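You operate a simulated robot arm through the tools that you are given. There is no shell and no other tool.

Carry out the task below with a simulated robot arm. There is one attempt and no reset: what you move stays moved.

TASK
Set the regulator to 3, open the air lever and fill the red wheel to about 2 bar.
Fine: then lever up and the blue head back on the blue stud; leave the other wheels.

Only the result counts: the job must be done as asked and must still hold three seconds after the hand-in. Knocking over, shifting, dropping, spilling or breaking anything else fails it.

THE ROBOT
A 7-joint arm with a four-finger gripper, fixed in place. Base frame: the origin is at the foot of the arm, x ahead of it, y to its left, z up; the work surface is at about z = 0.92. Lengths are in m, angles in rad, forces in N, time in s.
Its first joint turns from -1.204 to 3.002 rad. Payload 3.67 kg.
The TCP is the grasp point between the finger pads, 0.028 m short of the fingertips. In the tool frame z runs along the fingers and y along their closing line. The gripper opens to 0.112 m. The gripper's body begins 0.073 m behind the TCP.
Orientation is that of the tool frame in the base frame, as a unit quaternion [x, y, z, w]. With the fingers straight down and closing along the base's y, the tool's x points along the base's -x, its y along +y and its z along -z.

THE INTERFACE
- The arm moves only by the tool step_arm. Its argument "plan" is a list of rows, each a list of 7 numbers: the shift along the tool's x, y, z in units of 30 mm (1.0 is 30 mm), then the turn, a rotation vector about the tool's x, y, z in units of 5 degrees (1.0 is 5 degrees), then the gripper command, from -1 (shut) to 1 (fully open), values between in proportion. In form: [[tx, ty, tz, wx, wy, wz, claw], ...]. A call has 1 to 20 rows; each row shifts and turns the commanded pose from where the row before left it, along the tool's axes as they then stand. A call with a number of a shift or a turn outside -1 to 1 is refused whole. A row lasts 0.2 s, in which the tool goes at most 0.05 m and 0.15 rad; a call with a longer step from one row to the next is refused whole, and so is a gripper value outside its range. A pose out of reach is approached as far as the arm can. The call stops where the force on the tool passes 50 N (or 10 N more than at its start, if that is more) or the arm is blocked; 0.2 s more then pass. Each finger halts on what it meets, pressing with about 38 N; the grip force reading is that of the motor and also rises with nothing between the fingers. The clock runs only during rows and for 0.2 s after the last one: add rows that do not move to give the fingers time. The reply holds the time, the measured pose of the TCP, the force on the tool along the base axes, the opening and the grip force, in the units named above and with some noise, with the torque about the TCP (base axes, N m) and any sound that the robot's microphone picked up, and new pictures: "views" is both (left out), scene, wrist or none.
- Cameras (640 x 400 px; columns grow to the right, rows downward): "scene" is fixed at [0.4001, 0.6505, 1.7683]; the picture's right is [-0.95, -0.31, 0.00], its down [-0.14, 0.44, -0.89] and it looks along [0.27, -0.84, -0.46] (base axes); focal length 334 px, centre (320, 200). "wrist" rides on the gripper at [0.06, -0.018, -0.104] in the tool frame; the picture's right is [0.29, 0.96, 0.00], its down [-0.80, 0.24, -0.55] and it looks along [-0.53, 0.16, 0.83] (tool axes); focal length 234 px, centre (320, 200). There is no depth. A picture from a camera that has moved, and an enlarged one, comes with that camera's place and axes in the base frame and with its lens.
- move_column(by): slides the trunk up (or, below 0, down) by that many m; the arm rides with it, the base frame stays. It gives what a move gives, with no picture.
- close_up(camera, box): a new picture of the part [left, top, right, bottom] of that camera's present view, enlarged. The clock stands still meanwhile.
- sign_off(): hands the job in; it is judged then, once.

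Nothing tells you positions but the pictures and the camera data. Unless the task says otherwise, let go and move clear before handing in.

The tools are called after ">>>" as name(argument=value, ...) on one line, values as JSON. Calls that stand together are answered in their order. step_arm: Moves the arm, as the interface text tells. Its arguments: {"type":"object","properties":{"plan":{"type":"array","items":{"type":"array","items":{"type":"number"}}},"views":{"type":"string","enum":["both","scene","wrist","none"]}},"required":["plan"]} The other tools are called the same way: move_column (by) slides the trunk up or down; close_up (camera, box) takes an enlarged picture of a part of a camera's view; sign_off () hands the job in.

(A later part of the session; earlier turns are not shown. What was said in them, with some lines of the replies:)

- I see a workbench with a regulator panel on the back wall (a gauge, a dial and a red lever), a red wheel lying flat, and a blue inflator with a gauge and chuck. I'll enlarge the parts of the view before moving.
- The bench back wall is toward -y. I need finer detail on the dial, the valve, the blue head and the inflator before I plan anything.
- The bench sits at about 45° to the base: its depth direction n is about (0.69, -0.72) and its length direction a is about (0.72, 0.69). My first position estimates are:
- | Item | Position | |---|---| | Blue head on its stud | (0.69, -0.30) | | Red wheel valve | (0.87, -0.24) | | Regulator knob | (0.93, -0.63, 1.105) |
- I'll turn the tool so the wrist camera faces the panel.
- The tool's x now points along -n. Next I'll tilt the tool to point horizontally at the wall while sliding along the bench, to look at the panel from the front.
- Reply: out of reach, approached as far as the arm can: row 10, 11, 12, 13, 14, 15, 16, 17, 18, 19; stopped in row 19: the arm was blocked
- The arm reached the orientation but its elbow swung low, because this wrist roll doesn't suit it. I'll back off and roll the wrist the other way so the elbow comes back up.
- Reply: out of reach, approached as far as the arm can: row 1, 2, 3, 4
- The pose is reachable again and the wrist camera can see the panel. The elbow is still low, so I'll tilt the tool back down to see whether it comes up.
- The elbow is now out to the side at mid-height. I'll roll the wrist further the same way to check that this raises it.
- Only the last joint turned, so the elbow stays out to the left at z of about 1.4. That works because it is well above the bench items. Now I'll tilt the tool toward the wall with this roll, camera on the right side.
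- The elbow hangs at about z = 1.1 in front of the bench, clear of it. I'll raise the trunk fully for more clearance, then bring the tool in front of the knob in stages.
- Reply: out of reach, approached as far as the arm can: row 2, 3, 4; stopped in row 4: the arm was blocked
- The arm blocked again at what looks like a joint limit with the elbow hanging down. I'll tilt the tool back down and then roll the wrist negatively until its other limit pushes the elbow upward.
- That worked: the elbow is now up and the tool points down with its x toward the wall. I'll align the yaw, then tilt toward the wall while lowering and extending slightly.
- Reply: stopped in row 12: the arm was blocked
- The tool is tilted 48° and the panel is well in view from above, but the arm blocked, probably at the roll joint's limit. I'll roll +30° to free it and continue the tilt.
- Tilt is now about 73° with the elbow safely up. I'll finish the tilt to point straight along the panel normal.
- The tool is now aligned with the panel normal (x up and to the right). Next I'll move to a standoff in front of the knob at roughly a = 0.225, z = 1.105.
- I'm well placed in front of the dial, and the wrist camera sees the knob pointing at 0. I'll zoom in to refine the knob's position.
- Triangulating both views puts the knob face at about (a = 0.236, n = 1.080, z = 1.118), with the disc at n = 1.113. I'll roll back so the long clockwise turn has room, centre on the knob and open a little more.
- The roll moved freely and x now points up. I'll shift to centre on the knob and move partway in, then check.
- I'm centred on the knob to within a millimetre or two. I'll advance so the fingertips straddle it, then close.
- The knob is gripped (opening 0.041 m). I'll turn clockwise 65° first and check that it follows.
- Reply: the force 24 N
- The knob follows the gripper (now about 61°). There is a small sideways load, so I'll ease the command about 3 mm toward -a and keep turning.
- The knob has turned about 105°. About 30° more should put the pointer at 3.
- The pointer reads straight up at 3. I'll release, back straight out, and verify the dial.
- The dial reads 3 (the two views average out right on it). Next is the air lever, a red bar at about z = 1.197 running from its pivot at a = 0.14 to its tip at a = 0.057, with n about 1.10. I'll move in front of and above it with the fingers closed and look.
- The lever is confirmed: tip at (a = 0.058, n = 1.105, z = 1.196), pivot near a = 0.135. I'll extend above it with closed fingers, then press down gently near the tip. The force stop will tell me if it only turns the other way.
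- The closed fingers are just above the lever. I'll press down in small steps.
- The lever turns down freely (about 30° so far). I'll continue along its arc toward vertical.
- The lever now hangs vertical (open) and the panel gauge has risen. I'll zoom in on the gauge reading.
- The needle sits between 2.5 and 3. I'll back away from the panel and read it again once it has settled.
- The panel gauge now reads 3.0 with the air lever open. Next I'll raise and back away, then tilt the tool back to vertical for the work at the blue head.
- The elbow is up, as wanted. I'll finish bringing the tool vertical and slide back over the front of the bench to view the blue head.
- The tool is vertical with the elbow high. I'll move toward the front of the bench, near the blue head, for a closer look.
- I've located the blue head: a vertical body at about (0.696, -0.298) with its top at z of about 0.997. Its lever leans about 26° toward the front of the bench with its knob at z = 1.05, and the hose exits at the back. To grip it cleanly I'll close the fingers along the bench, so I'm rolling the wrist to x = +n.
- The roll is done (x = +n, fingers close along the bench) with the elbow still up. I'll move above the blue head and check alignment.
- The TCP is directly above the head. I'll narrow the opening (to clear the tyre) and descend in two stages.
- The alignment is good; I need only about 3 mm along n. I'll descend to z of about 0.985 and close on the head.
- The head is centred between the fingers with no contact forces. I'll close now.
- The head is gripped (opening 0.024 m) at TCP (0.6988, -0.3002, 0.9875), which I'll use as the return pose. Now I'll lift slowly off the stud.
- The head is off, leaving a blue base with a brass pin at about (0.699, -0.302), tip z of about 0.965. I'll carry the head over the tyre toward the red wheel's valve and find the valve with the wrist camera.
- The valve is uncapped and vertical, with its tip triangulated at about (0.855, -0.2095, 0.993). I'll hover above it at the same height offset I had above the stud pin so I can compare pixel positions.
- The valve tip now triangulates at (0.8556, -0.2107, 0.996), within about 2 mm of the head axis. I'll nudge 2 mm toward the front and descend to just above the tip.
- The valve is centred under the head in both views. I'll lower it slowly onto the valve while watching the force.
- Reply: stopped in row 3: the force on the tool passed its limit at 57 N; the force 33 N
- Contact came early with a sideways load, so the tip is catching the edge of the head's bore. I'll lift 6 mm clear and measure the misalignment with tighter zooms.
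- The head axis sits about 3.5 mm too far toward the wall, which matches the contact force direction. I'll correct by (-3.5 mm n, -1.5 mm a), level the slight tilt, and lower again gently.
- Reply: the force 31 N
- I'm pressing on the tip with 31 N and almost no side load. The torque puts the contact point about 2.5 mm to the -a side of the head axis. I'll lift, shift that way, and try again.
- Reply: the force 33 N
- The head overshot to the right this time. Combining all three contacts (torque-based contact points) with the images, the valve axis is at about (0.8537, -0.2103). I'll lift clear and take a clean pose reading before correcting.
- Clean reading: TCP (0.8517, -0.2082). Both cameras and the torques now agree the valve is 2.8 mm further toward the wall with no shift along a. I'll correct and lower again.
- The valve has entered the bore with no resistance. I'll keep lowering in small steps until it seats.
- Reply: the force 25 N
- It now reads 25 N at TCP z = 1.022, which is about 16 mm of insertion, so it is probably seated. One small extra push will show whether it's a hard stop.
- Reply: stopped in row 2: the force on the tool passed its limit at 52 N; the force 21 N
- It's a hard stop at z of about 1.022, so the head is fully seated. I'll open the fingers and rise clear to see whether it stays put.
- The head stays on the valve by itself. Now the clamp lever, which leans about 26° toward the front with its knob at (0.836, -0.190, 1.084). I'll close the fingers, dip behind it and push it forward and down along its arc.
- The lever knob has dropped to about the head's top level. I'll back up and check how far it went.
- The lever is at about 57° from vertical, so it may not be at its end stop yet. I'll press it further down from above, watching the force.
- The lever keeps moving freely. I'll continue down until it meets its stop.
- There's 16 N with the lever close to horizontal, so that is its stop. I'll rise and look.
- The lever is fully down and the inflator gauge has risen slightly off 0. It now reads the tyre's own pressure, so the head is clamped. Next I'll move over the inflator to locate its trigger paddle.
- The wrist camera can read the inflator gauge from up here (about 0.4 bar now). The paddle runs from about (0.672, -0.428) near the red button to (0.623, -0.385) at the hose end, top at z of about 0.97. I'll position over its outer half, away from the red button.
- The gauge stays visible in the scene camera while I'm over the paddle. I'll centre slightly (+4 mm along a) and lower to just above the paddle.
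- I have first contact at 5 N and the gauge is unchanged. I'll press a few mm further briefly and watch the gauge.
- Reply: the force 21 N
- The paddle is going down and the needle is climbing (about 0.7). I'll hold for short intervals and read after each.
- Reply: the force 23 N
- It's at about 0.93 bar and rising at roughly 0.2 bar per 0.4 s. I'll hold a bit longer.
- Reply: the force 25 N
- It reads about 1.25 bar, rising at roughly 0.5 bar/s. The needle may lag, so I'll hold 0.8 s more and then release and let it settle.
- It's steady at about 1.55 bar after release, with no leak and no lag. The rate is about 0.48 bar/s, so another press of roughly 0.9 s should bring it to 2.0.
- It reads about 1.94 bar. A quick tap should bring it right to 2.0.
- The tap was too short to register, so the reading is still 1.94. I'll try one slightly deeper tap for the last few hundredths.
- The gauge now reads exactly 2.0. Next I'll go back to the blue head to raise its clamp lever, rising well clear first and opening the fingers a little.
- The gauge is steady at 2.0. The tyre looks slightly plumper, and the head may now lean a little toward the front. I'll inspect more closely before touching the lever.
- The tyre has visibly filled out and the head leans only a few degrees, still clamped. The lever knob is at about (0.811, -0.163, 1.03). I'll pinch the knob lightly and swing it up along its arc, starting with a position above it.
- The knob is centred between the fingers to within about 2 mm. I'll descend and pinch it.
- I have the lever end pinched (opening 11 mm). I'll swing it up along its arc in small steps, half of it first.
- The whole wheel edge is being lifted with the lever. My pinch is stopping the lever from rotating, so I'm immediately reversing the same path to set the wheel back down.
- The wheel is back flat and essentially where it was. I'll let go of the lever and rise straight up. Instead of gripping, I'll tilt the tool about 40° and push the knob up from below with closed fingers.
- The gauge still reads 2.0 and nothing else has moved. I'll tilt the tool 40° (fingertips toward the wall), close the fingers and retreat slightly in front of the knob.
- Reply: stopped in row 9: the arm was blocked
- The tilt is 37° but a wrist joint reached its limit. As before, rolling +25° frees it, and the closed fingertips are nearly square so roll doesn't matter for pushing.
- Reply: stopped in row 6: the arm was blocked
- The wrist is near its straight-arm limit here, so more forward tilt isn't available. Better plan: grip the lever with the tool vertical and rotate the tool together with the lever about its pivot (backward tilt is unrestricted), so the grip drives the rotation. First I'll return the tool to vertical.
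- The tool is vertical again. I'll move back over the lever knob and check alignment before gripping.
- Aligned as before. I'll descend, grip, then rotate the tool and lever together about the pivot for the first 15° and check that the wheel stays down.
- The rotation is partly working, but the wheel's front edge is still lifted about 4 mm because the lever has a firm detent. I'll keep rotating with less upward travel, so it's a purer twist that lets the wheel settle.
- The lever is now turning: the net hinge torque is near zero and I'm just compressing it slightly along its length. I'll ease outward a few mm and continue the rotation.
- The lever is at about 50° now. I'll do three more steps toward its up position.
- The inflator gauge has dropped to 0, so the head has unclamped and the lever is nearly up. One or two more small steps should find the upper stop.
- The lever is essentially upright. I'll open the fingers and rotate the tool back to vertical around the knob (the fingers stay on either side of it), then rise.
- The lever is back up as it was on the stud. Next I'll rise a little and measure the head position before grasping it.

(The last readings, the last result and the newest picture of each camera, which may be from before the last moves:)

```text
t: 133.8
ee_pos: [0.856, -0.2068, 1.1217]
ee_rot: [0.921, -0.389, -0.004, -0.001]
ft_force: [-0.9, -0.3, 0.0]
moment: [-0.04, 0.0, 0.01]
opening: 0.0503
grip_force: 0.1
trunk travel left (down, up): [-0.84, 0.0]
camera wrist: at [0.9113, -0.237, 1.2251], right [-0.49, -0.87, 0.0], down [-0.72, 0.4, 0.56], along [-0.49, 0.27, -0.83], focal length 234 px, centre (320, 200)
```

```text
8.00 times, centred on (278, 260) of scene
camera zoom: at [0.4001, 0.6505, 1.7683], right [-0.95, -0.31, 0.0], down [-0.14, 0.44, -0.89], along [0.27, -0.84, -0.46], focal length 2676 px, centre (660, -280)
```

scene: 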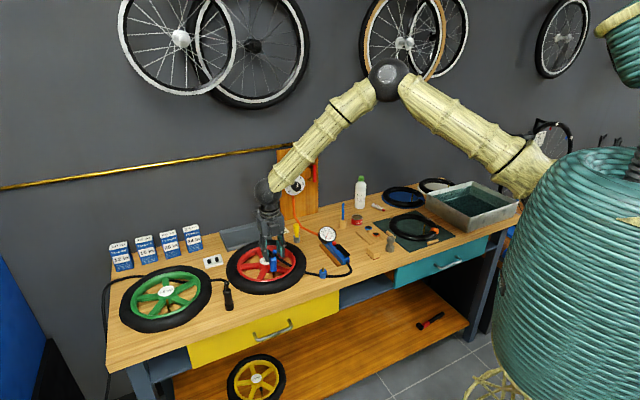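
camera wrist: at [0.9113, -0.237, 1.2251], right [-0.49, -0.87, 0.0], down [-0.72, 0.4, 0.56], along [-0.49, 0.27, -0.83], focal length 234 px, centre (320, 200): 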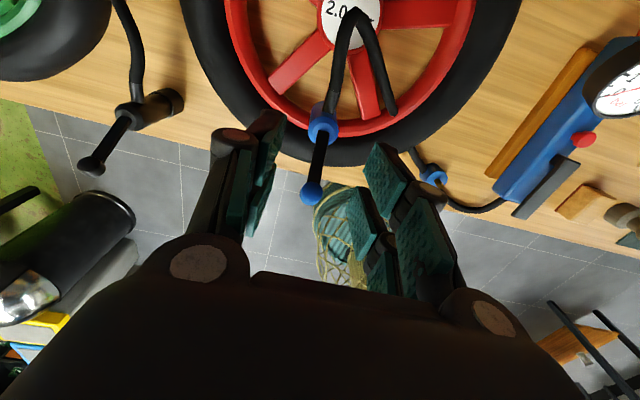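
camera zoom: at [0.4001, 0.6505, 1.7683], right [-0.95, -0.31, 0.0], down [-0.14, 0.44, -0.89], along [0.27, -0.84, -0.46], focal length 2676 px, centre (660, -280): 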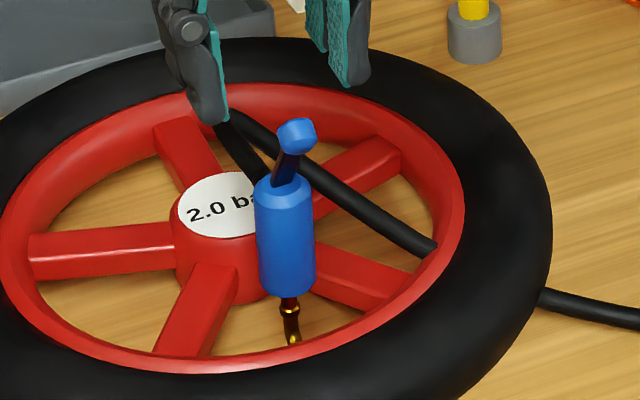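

The head is within 3 mm of where I placed it and its lever angle matches the original. I'll align, descend around it and grip.

>>> step_arm(plan=[[0.107, 0.067, 0, 0, 0, 0, -0.1], [0, 0, 0.8, 0, 0, 0, -0.1], [0, 0, 0.8, 0, 0, 0, -0.1], [0, 0, 0.8, 0, 0, 0, -0.1], [0, 0, 0.85, 0, 0, 0, -0.1], [0, 0, 0, 0, 0, 0, -0.1]], views="wrist")

>>> close_up(camera="wrist", box=[250, 80, 390, 220])

>>> close_up(camera="scene", box=[260, 230, 295, 285])

```text
t: 135.2
ee_pos: [0.8575, -0.2127, 1.0215]
ee_rot: [0.921, -0.389, -0.003, -0.001]
ft_force: [-0.3, 0.2, 0.0]
moment: [0.01, 0.02, -0.01]
opening: 0.0505
grip_force: 0.1
trunk travel left (down, up): [-0.84, 0.0]
camera wrist: at [0.9127, -0.2432, 1.1267], right [-0.49, -0.87, 0.0], down [-0.72, 0.4, 0.56], along [-0.49, 0.27, -0.83], focal length 234 px, centre (320, 200)
```

wrist: 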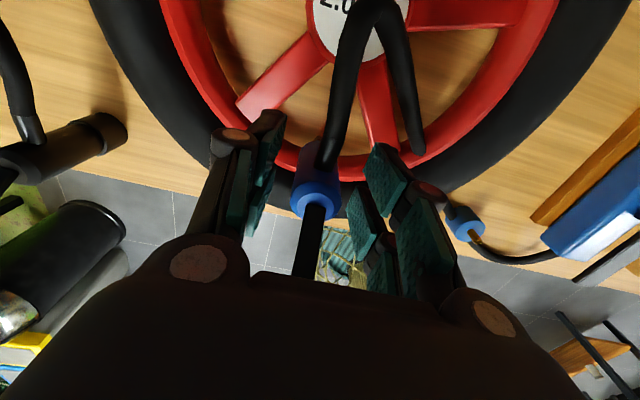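

```text
2.86 times, centred on (320, 150) of wrist
camera zoom: at [0.9127, -0.2432, 1.1267], right [-0.49, -0.87, 0.0], down [-0.72, 0.4, 0.56], along [-0.49, 0.27, -0.83], focal length 669 px, centre (320, 343)
```

zoom: 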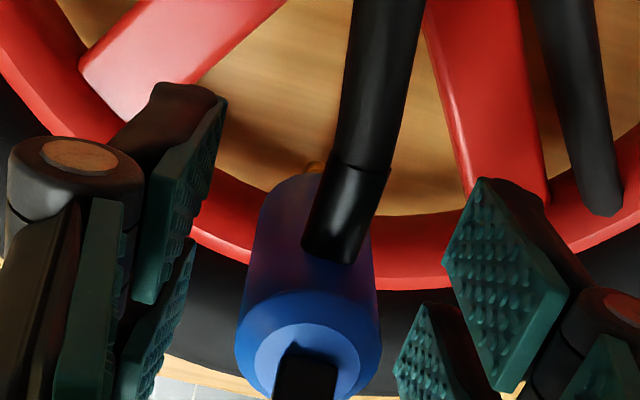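

```text
7.27 times, centred on (278, 258) of scene
camera zoom: at [0.4001, 0.6505, 1.7683], right [-0.95, -0.31, 0.0], down [-0.14, 0.44, -0.89], along [0.27, -0.84, -0.46], focal length 2433 px, centre (629, -218)
```

zoom: 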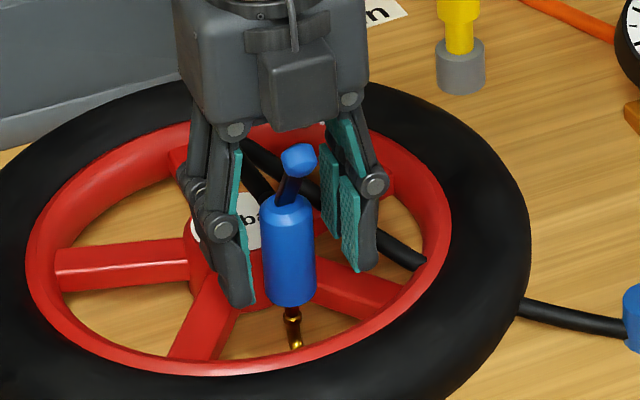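

The head is between the fingers. I'll nudge 2 mm to centre it, then close.

>>> step_arm(plan=[[0, -0.07, 0, 0, 0, 0, -0.1], [0, 0, 0, 0, 0, 0, -1], [0, 0, 0, 0, 0, 0, -1], [0, 0, 0, 0, 0, 0, -1]], views="none")

>>> close_up(camera="scene", box=[260, 230, 295, 285])

>>> close_up(camera="wrist", box=[250, 80, 390, 220])

```text
t: 136.2
ee_pos: [0.8595, -0.2116, 1.0216]
ee_rot: [0.921, -0.389, -0.006, -0.002]
ft_force: [-0.1, -0.6, -1.0]
moment: [-0.03, -0.01, 0.03]
opening: 0.0234
grip_force: 38.3
trunk travel left (down, up): [-0.84, 0.0]
```

```text
7.27 times, centred on (278, 258) of scene
camera zoom: at [0.4001, 0.6505, 1.7683], right [-0.95, -0.31, 0.0], down [-0.14, 0.44, -0.89], along [0.27, -0.84, -0.46], focal length 2433 px, centre (629, -218)
```

zoom: 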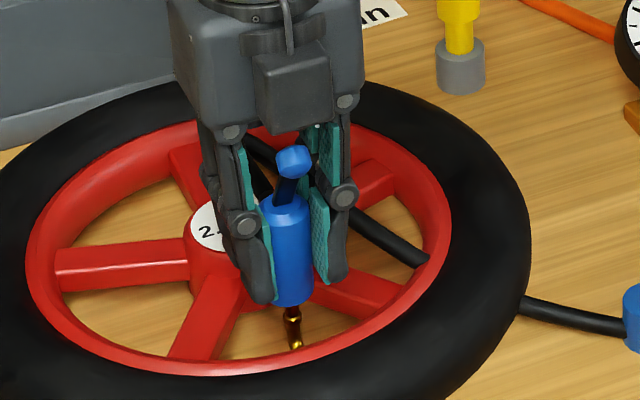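

```text
2.86 times, centred on (320, 150) of wrist
camera zoom: at [0.9144, -0.2417, 1.1258], right [-0.49, -0.87, 0.0], down [-0.72, 0.4, 0.56], along [-0.49, 0.27, -0.83], focal length 669 px, centre (320, 343)
```

zoom: 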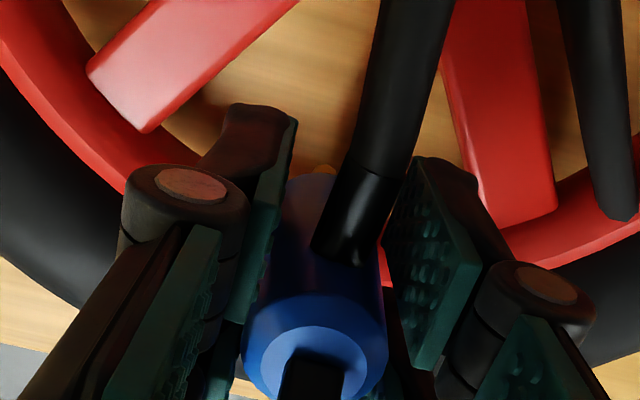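

The grip is the same as at first (0.0234 m). I'll lift slowly off the valve, watching the force.

>>> step_arm(plan=[[0, 0, -0.2, 0, 0, 0, -1], [0, 0, -0.3, 0, 0, 0, -1], [0, 0, -0.3, 0, 0, 0, -1], [0, 0, -0.4, 0, 0, 0, -1]], views="none")

>>> close_up(camera="scene", box=[215, 220, 315, 300])

```text
t: 137.2
ee_pos: [0.8595, -0.2114, 1.0586]
ee_rot: [0.921, -0.389, -0.003, -0.001]
ft_force: [-0.3, 0.2, -1.8]
moment: [-0.03, -0.03, 0.01]
opening: 0.0232
grip_force: 38.4
trunk travel left (down, up): [-0.84, 0.0]
```

```text
5.00 times, centred on (265, 260) of scene
camera zoom: at [0.4001, 0.6505, 1.7683], right [-0.95, -0.31, 0.0], down [-0.14, 0.44, -0.89], along [0.27, -0.84, -0.46], focal length 1672 px, centre (595, -100)
```

zoom: 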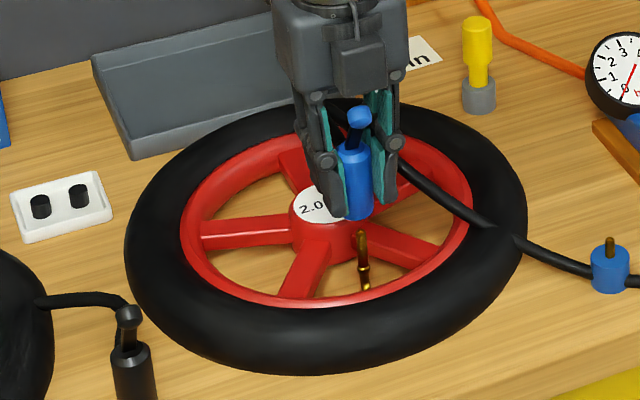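

The head is off and the wheel lies flat. I'll raise it, carry it back to hover above the blue stud at the reference height, and compare the pin's pixel position with my earlier reference of (319.9, 125.6).

>>> step_arm(plan=[[0, 0, -0.9, 0, 0, 0, -1], [0, 0, -0.9, 0, 0, 0, -1], [-0.23, 0.85, 0, 0, 0, 0, -1], [-0.23, 0.85, 0, 0, 0, 0, -1], [-0.23, 0.85, 0, 0, 0, 0, -1], [-0.23, 0.85, 0, 0, 0, 0, -1], [-0.23, 0.85, 0, 0, 0, 0, -1], [-0.23, 0.85, 0, 0, 0, 0, -1], [-0.23, 0.84, 0, 0, 0, 0, -1], [0, 0, 0.6, 0, 0, 0, -1], [0, 0, 0.6, 0, 0, 0, -1], [0, 0, 0, 0, 0, 0, -1]], views="both")

>>> close_up(camera="wrist", box=[280, 85, 360, 165])

>>> close_up(camera="scene", box=[300, 225, 345, 290])

```text
t: 139.8
ee_pos: [0.6975, -0.2994, 1.0777]
ee_rot: [0.921, -0.389, -0.003, -0.001]
ft_force: [-0.4, -0.5, -1.0]
moment: [0.01, 0.0, -0.02]
opening: 0.0231
grip_force: 38.1
trunk travel left (down, up): [-0.84, 0.0]
camera wrist: at [0.7522, -0.3295, 1.182], right [-0.49, -0.87, 0.0], down [-0.72, 0.4, 0.56], along [-0.49, 0.27, -0.83], focal length 234 px, centre (320, 200)
```

scene: 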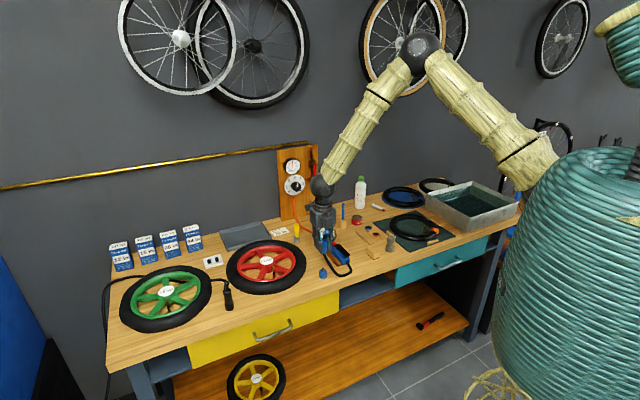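
wrist: 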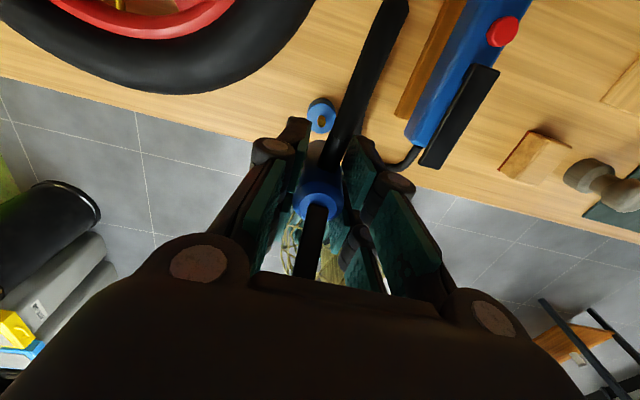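

```text
5.00 times, centred on (320, 125) of wrist
camera zoom: at [0.7522, -0.3295, 1.182], right [-0.49, -0.87, 0.0], down [-0.72, 0.4, 0.56], along [-0.49, 0.27, -0.83], focal length 1171 px, centre (320, 575)
```

zoom: 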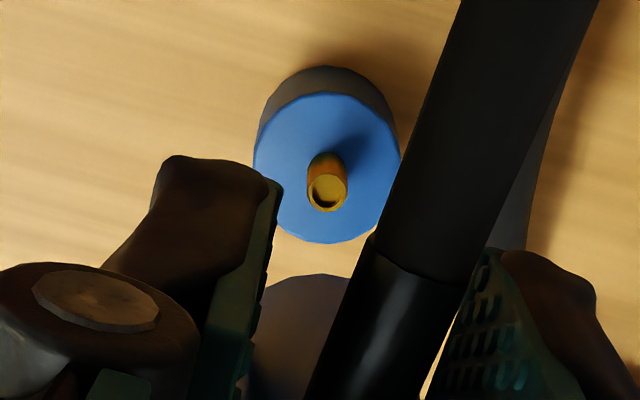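

```text
6.15 times, centred on (322, 258) of scene
camera zoom: at [0.4001, 0.6505, 1.7683], right [-0.95, -0.31, 0.0], down [-0.14, 0.44, -0.89], along [0.27, -0.84, -0.46], focal length 2058 px, centre (305, -154)
```

zoom: 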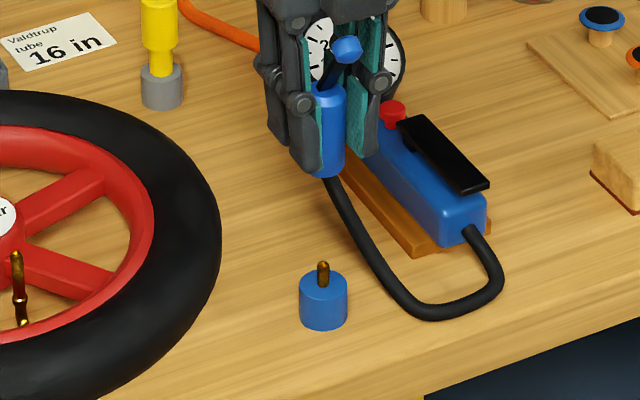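

The pin is within about 1.5 px (1–2 mm) of the reference. I'll apply that small correction and descend, slowly at the end.

>>> step_arm(plan=[[0.05, 0.04, 0.6, 0, 0, 0, -1], [0, 0, 0.7, 0, 0, 0, -1], [0, 0, 0.5, 0, 0, 0, -1], [0, 0, 0, 0, 0, 0, -1], [0, 0, 0.12, 0, 0, 0, -1], [0, 0, 0.12, 0, 0, 0, -1], [0, 0, 0.12, 0, 0, 0, -1]], views="none")

>>> close_up(camera="scene", box=[300, 235, 345, 290])

```text
t: 141.4
ee_pos: [0.6985, -0.3011, 1.0131]
ee_rot: [0.921, -0.389, -0.003, -0.002]
ft_force: [0.9, -0.6, -1.6]
moment: [0.04, 0.0, 0.02]
opening: 0.0227
grip_force: 38.0
trunk travel left (down, up): [-0.84, 0.0]
```

```text
7.27 times, centred on (322, 262) of scene
camera zoom: at [0.4001, 0.6505, 1.7683], right [-0.95, -0.31, 0.0], down [-0.14, 0.44, -0.89], along [0.27, -0.84, -0.46], focal length 2433 px, centre (302, -254)
```

zoom: 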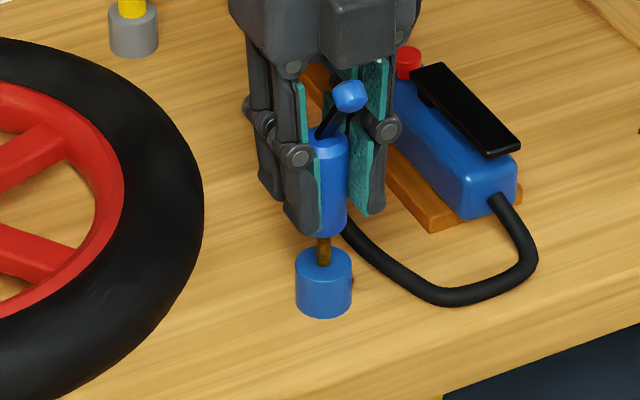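

The head is just at the pin tip with no load. I'll continue down in small steps.

>>> step_arm(plan=[[0, 0, 0.1, 0, 0, 0, -1], [0, 0, 0.1, 0, 0, 0, -1], [0, 0, 0.1, 0, 0, 0, -1]], views="none")

>>> close_up(camera="scene", box=[300, 235, 345, 290])

```text
t: 142.2
ee_pos: [0.6981, -0.3019, 1.0024]
ee_rot: [0.921, -0.389, -0.004, -0.002]
ft_force: [0.4, 0.6, -1.3]
moment: [0.04, -0.02, 0.02]
opening: 0.0229
grip_force: 37.8
trunk travel left (down, up): [-0.84, 0.0]
```

```text
7.27 times, centred on (322, 262) of scene
camera zoom: at [0.4001, 0.6505, 1.7683], right [-0.95, -0.31, 0.0], down [-0.14, 0.44, -0.89], along [0.27, -0.84, -0.46], focal length 2433 px, centre (302, -254)
```

zoom: 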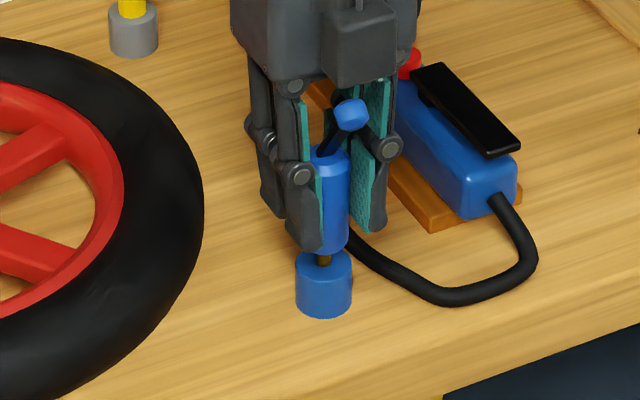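

The pin has entered with no force. I'll continue until it seats (expected near z = 0.9875).

>>> step_arm(plan=[[0, 0, 0.12, 0, 0, 0, -1], [0, 0, 0.12, 0, 0, 0, -1], [0, 0, 0.1, 0, 0, 0, -1], [0, 0, 0.08, 0, 0, 0, -1]], views="none")

>>> close_up(camera="scene", box=[300, 235, 345, 290])

```text
t: 143.2
ee_pos: [0.6975, -0.301, 0.9912]
ee_rot: [0.921, -0.389, -0.004, -0.002]
ft_force: [-0.1, -0.6, -1.2]
moment: [-0.01, 0.05, -0.01]
opening: 0.0229
grip_force: 38.5
trunk travel left (down, up): [-0.84, 0.0]
```

```text
7.27 times, centred on (322, 262) of scene
camera zoom: at [0.4001, 0.6505, 1.7683], right [-0.95, -0.31, 0.0], down [-0.14, 0.44, -0.89], along [0.27, -0.84, -0.46], focal length 2433 px, centre (302, -254)
```

zoom: 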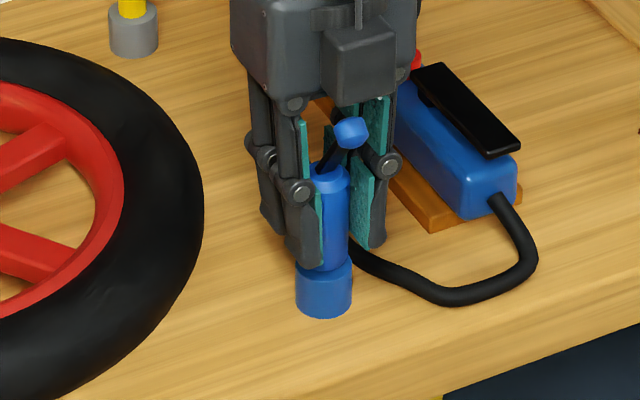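

It's nearly seated. A few more millimetres until I feel the base.

>>> step_arm(plan=[[0, 0, 0.08, 0, 0, 0, -1], [0, 0, 0.08, 0, 0, 0, -1]], views="none")

>>> close_up(camera="scene", box=[305, 240, 340, 285])

```text
t: 143.8
ee_pos: [0.6981, -0.3009, 0.9883]
ee_rot: [0.921, -0.39, -0.001, -0.002]
ft_force: [0.5, -6.2, 20.3]
moment: [-0.04, 0.2, 0.09]
opening: 0.0228
grip_force: 38.5
trunk travel left (down, up): [-0.84, 0.0]
```

```text
8.89 times, centred on (322, 262) of scene
camera zoom: at [0.4001, 0.6505, 1.7683], right [-0.95, -0.31, 0.0], down [-0.14, 0.44, -0.89], along [0.27, -0.84, -0.46], focal length 2973 px, centre (298, -356)
```

zoom: 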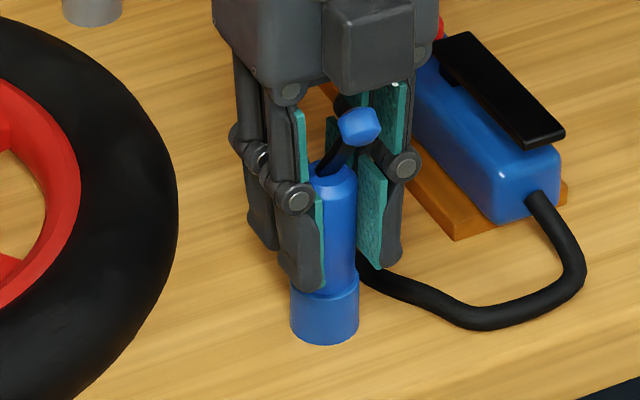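

It's seated: firm 20 N contact at z = 0.988, matching the original pose. I'll ease off, open the fingers and rise clear.

>>> step_arm(plan=[[0, 0, -0.05, 0, 0, 0, -1], [0, 0, 0, 0, 0, 0, -0.3], [0, 0, 0, 0, 0, 0, -0.1], [0, 0, 0, 0, 0, 0, -0.1], [0, 0, -0.4, 0, 0, 0, -0.1], [0, 0, -0.8, 0, 0, 0, -0.1], [0, 0, -0.9, 0, 0, 0, -0.1], [0, 0, -0.9, 0, 0, 0, -0.1], [0, 0, -0.9, 0, 0, 0, -0.1], [0, 0, -0.9, 0, 0, 0, -0.1]], views="both")

>>> close_up(camera="scene", box=[300, 225, 345, 290])

>>> close_up(camera="wrist", box=[230, 20, 410, 160])

```text
t: 146.0
ee_pos: [0.6981, -0.2999, 1.1319]
ee_rot: [0.921, -0.389, -0.004, -0.002]
ft_force: [-0.9, -0.5, 0.5]
moment: [0.01, -0.03, -0.01]
opening: 0.0505
grip_force: 0.1
trunk travel left (down, up): [-0.84, 0.0]
camera wrist: at [0.7534, -0.3307, 1.2364], right [-0.49, -0.87, 0.0], down [-0.73, 0.4, 0.56], along [-0.49, 0.27, -0.83], focal length 234 px, centre (320, 200)
```

scene: 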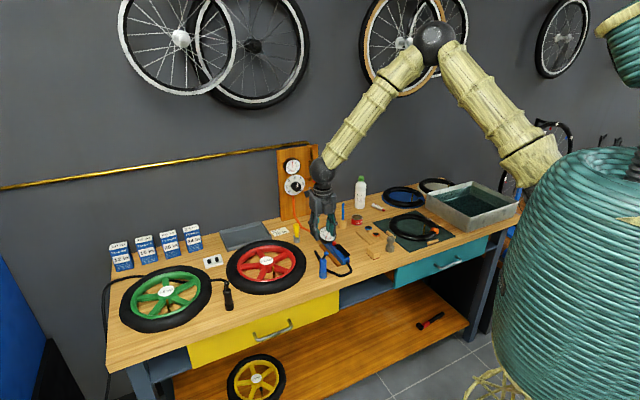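
wrist: 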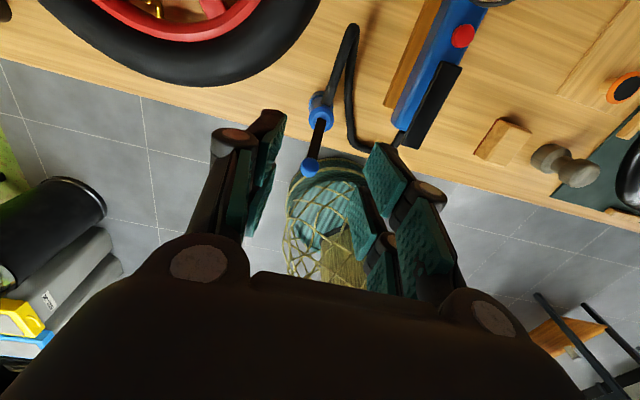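

```text
6.15 times, centred on (322, 258) of scene
camera zoom: at [0.4001, 0.6505, 1.7683], right [-0.95, -0.31, 0.0], down [-0.14, 0.44, -0.89], along [0.27, -0.84, -0.46], focal length 2058 px, centre (305, -154)
```

zoom: 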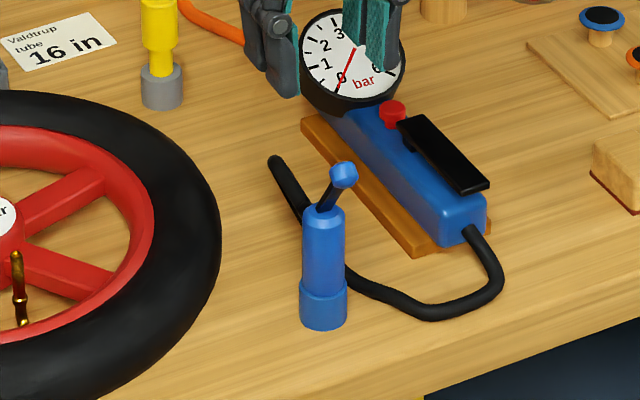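

```text
2.86 times, centred on (320, 90) of wrist
camera zoom: at [0.7534, -0.3307, 1.2364], right [-0.49, -0.87, 0.0], down [-0.73, 0.4, 0.56], along [-0.49, 0.27, -0.83], focal length 669 px, centre (320, 514)
```

zoom: 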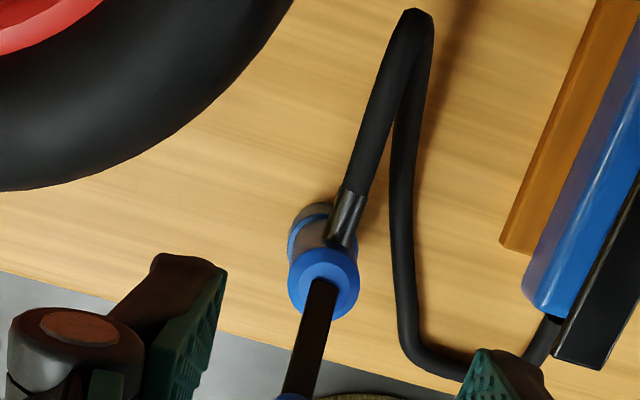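

The head is back on its stud. I'll compare the lever angle with the very first picture using the identical zoom box, and check the gauges and the red wheel.

>>> close_up(camera="scene", box=[308, 240, 358, 290])

>>> close_up(camera="scene", box=[220, 200, 380, 300])

>>> close_up(camera="scene", box=[90, 220, 250, 340])

>>> close_up(camera="scene", box=[275, 150, 335, 200])

```text
8.00 times, centred on (333, 265) of scene
camera zoom: at [0.4001, 0.6505, 1.7683], right [-0.95, -0.31, 0.0], down [-0.14, 0.44, -0.89], along [0.27, -0.84, -0.46], focal length 2676 px, centre (216, -320)
```

zoom: 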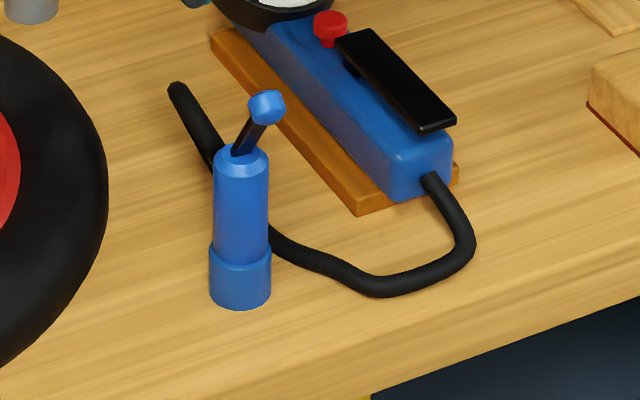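

```text
4.00 times, centred on (300, 250) of scene
camera zoom: at [0.4001, 0.6505, 1.7683], right [-0.95, -0.31, 0.0], down [-0.14, 0.44, -0.89], along [0.27, -0.84, -0.46], focal length 1338 px, centre (400, 0)
```

zoom: 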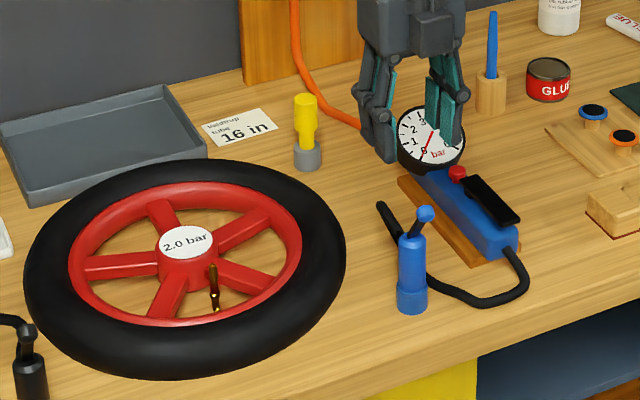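

```text
3.33 times, centred on (170, 280) of scene
camera zoom: at [0.4001, 0.6505, 1.7683], right [-0.95, -0.31, 0.0], down [-0.14, 0.44, -0.89], along [0.27, -0.84, -0.46], focal length 1115 px, centre (820, -67)
```

zoom: 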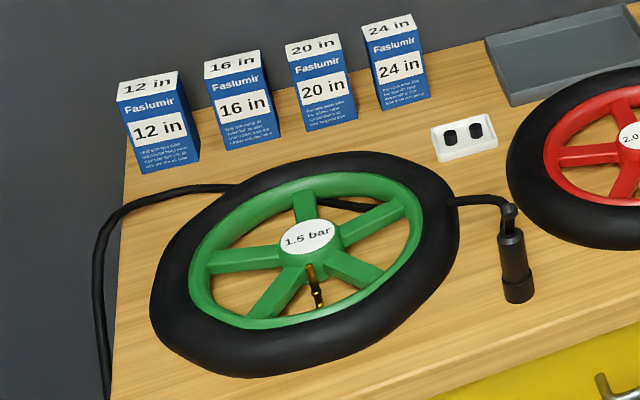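

```text
8.00 times, centred on (305, 175) of scene
camera zoom: at [0.4001, 0.6505, 1.7683], right [-0.95, -0.31, 0.0], down [-0.14, 0.44, -0.89], along [0.27, -0.84, -0.46], focal length 2676 px, centre (440, 400)
```

zoom: 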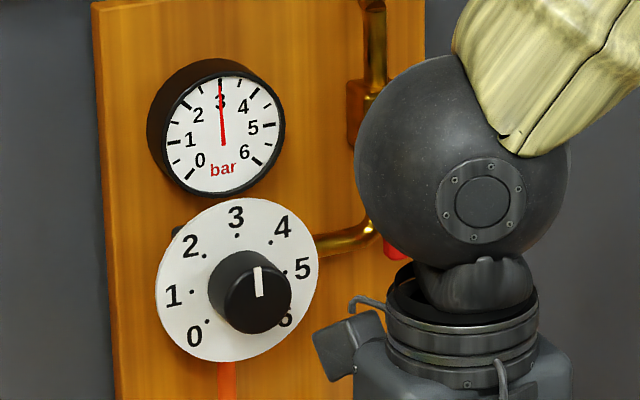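

Everything matches the start:

- The head is seated on the blue stud with its lever up, within a degree or so of the first picture.
- The regulator is at 3, the panel gauge reads 3.0 and the air lever is open.
- The red tyre is filled and the other items are untouched.

I'll move the arm well clear before handing in.

>>> step_arm(plan=[[0, 0, -0.8, 0, 0, 0, 0], [0, 0, -0.9, 0, 0, 0, 0], [0, 0, -0.9, 0, 0, 0, 0], [0, 0, -0.9, 0, 0, 0, 0], [-0.5, 0, -0.7, 0, 0, 0, 0], [-0.7, 0, -0.4, 0, 0, 0, 0], [-0.7, 0, 0, 0, 0, 0, 0], [-0.7, 0, 0, 0, 0, 0, 0], [0, 0, 0, 0, 0, 0, 0], [0, 0, 0, 0, 0, 0, 0]], views="both")

>>> close_up(camera="scene", box=[270, 140, 340, 200])

>>> close_up(camera="scene", box=[220, 200, 380, 300])

>>> close_up(camera="scene", box=[330, 170, 490, 270])

```text
t: 148.2
ee_pos: [0.645, -0.2452, 1.2702]
ee_rot: [0.921, -0.389, -0.003, -0.001]
ft_force: [-0.8, 0.6, -0.7]
moment: [-0.01, 0.03, 0.01]
opening: 0.0559
grip_force: 0.0
trunk travel left (down, up): [-0.84, 0.0]
camera wrist: at [0.6992, -0.2756, 1.3745], right [-0.49, -0.87, 0.0], down [-0.72, 0.4, 0.56], along [-0.49, 0.27, -0.83], focal length 234 px, centre (320, 200)
```

scene: 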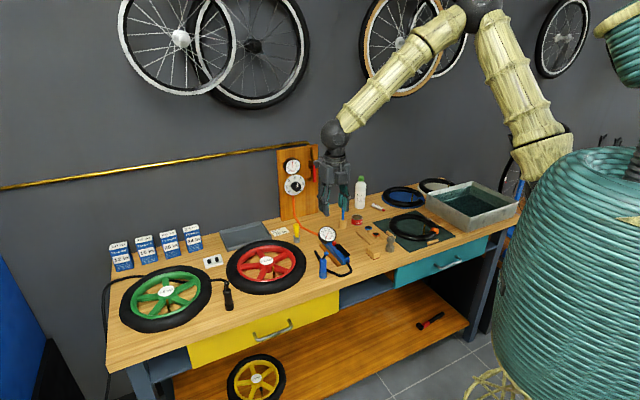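
wrist: 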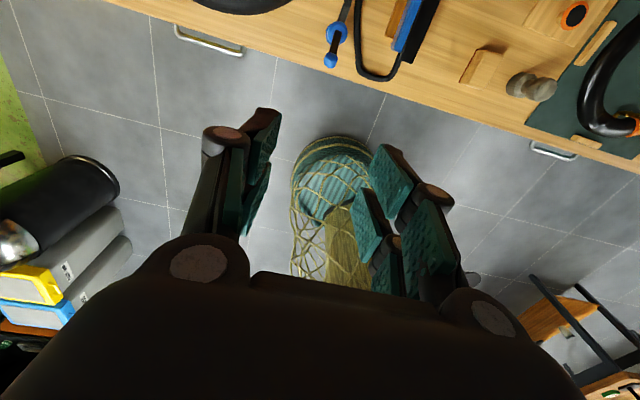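

```text
6.67 times, centred on (305, 170) of scene
camera zoom: at [0.4001, 0.6505, 1.7683], right [-0.95, -0.31, 0.0], down [-0.14, 0.44, -0.89], along [0.27, -0.84, -0.46], focal length 2230 px, centre (420, 400)
```

zoom: 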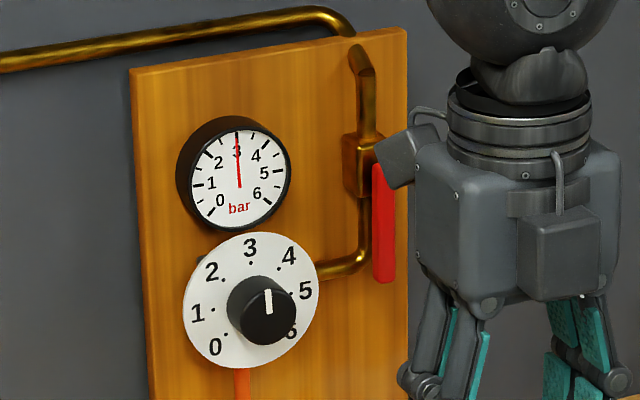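

```text
4.00 times, centred on (300, 250) of scene
camera zoom: at [0.4001, 0.6505, 1.7683], right [-0.95, -0.31, 0.0], down [-0.14, 0.44, -0.89], along [0.27, -0.84, -0.46], focal length 1338 px, centre (400, 0)
```

zoom: 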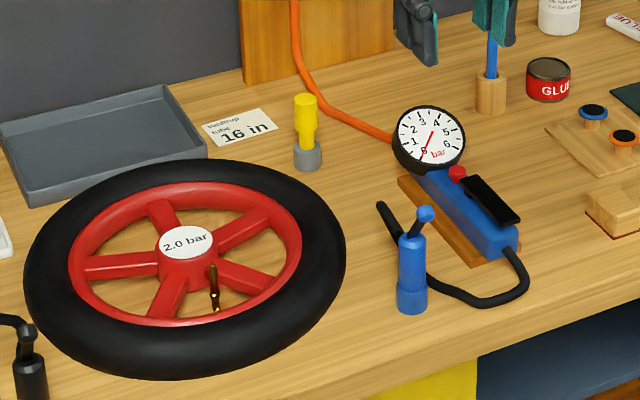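

```text
4.00 times, centred on (410, 220) of scene
camera zoom: at [0.4001, 0.6505, 1.7683], right [-0.95, -0.31, 0.0], down [-0.14, 0.44, -0.89], along [0.27, -0.84, -0.46], focal length 1338 px, centre (-40, 120)
```

zoom: 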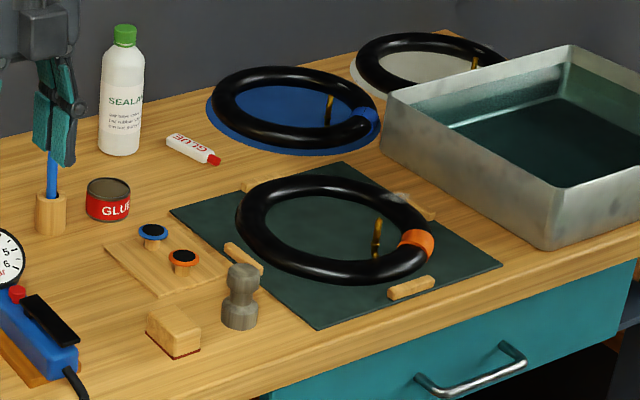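

The final views show the following:

- **Regulator:** at 3, with the air lever open.
- **Red tyre:** last read 2.0 bar on the gauge before I unclamped the head.
- **Blue head:** on its blue stud with the lever up.
- **Everything else:** undisturbed, with the arm clear.

I took "lever up" to mean the head's clamp lever, so the air lever stays open. Handing in.

>>> sign_off()

```text
The job is handed in.
```

The job is handed in; I haven't seen the result of the judging.

- **Regulator:** set to 3, and the panel gauge reads 3.0 bar.
- **Air lever:** open, and left open at the end.
- **Red wheel:** filled to 2.0 bar on the inflator gauge. That was the last reading before I unclamped the head, and I didn't re-check the pressure after removing it.
- **Blue head:** back on the blue stud with its clamp lever up, at nearly the same angle as at the start.
- **Other wheels and bench items:** not touched.

**Lever reading:** I took "lever up" to mean the clamp lever on the blue head. If you meant the red air lever, it still needs to go back to closed.

**Red wheel lifted:** on my first try at raising the clamp lever, the head's side of the red wheel lifted about 3 cm, and about 4 mm on the second. I set it back down each time, and it now sits within about 3 mm of its original spot.
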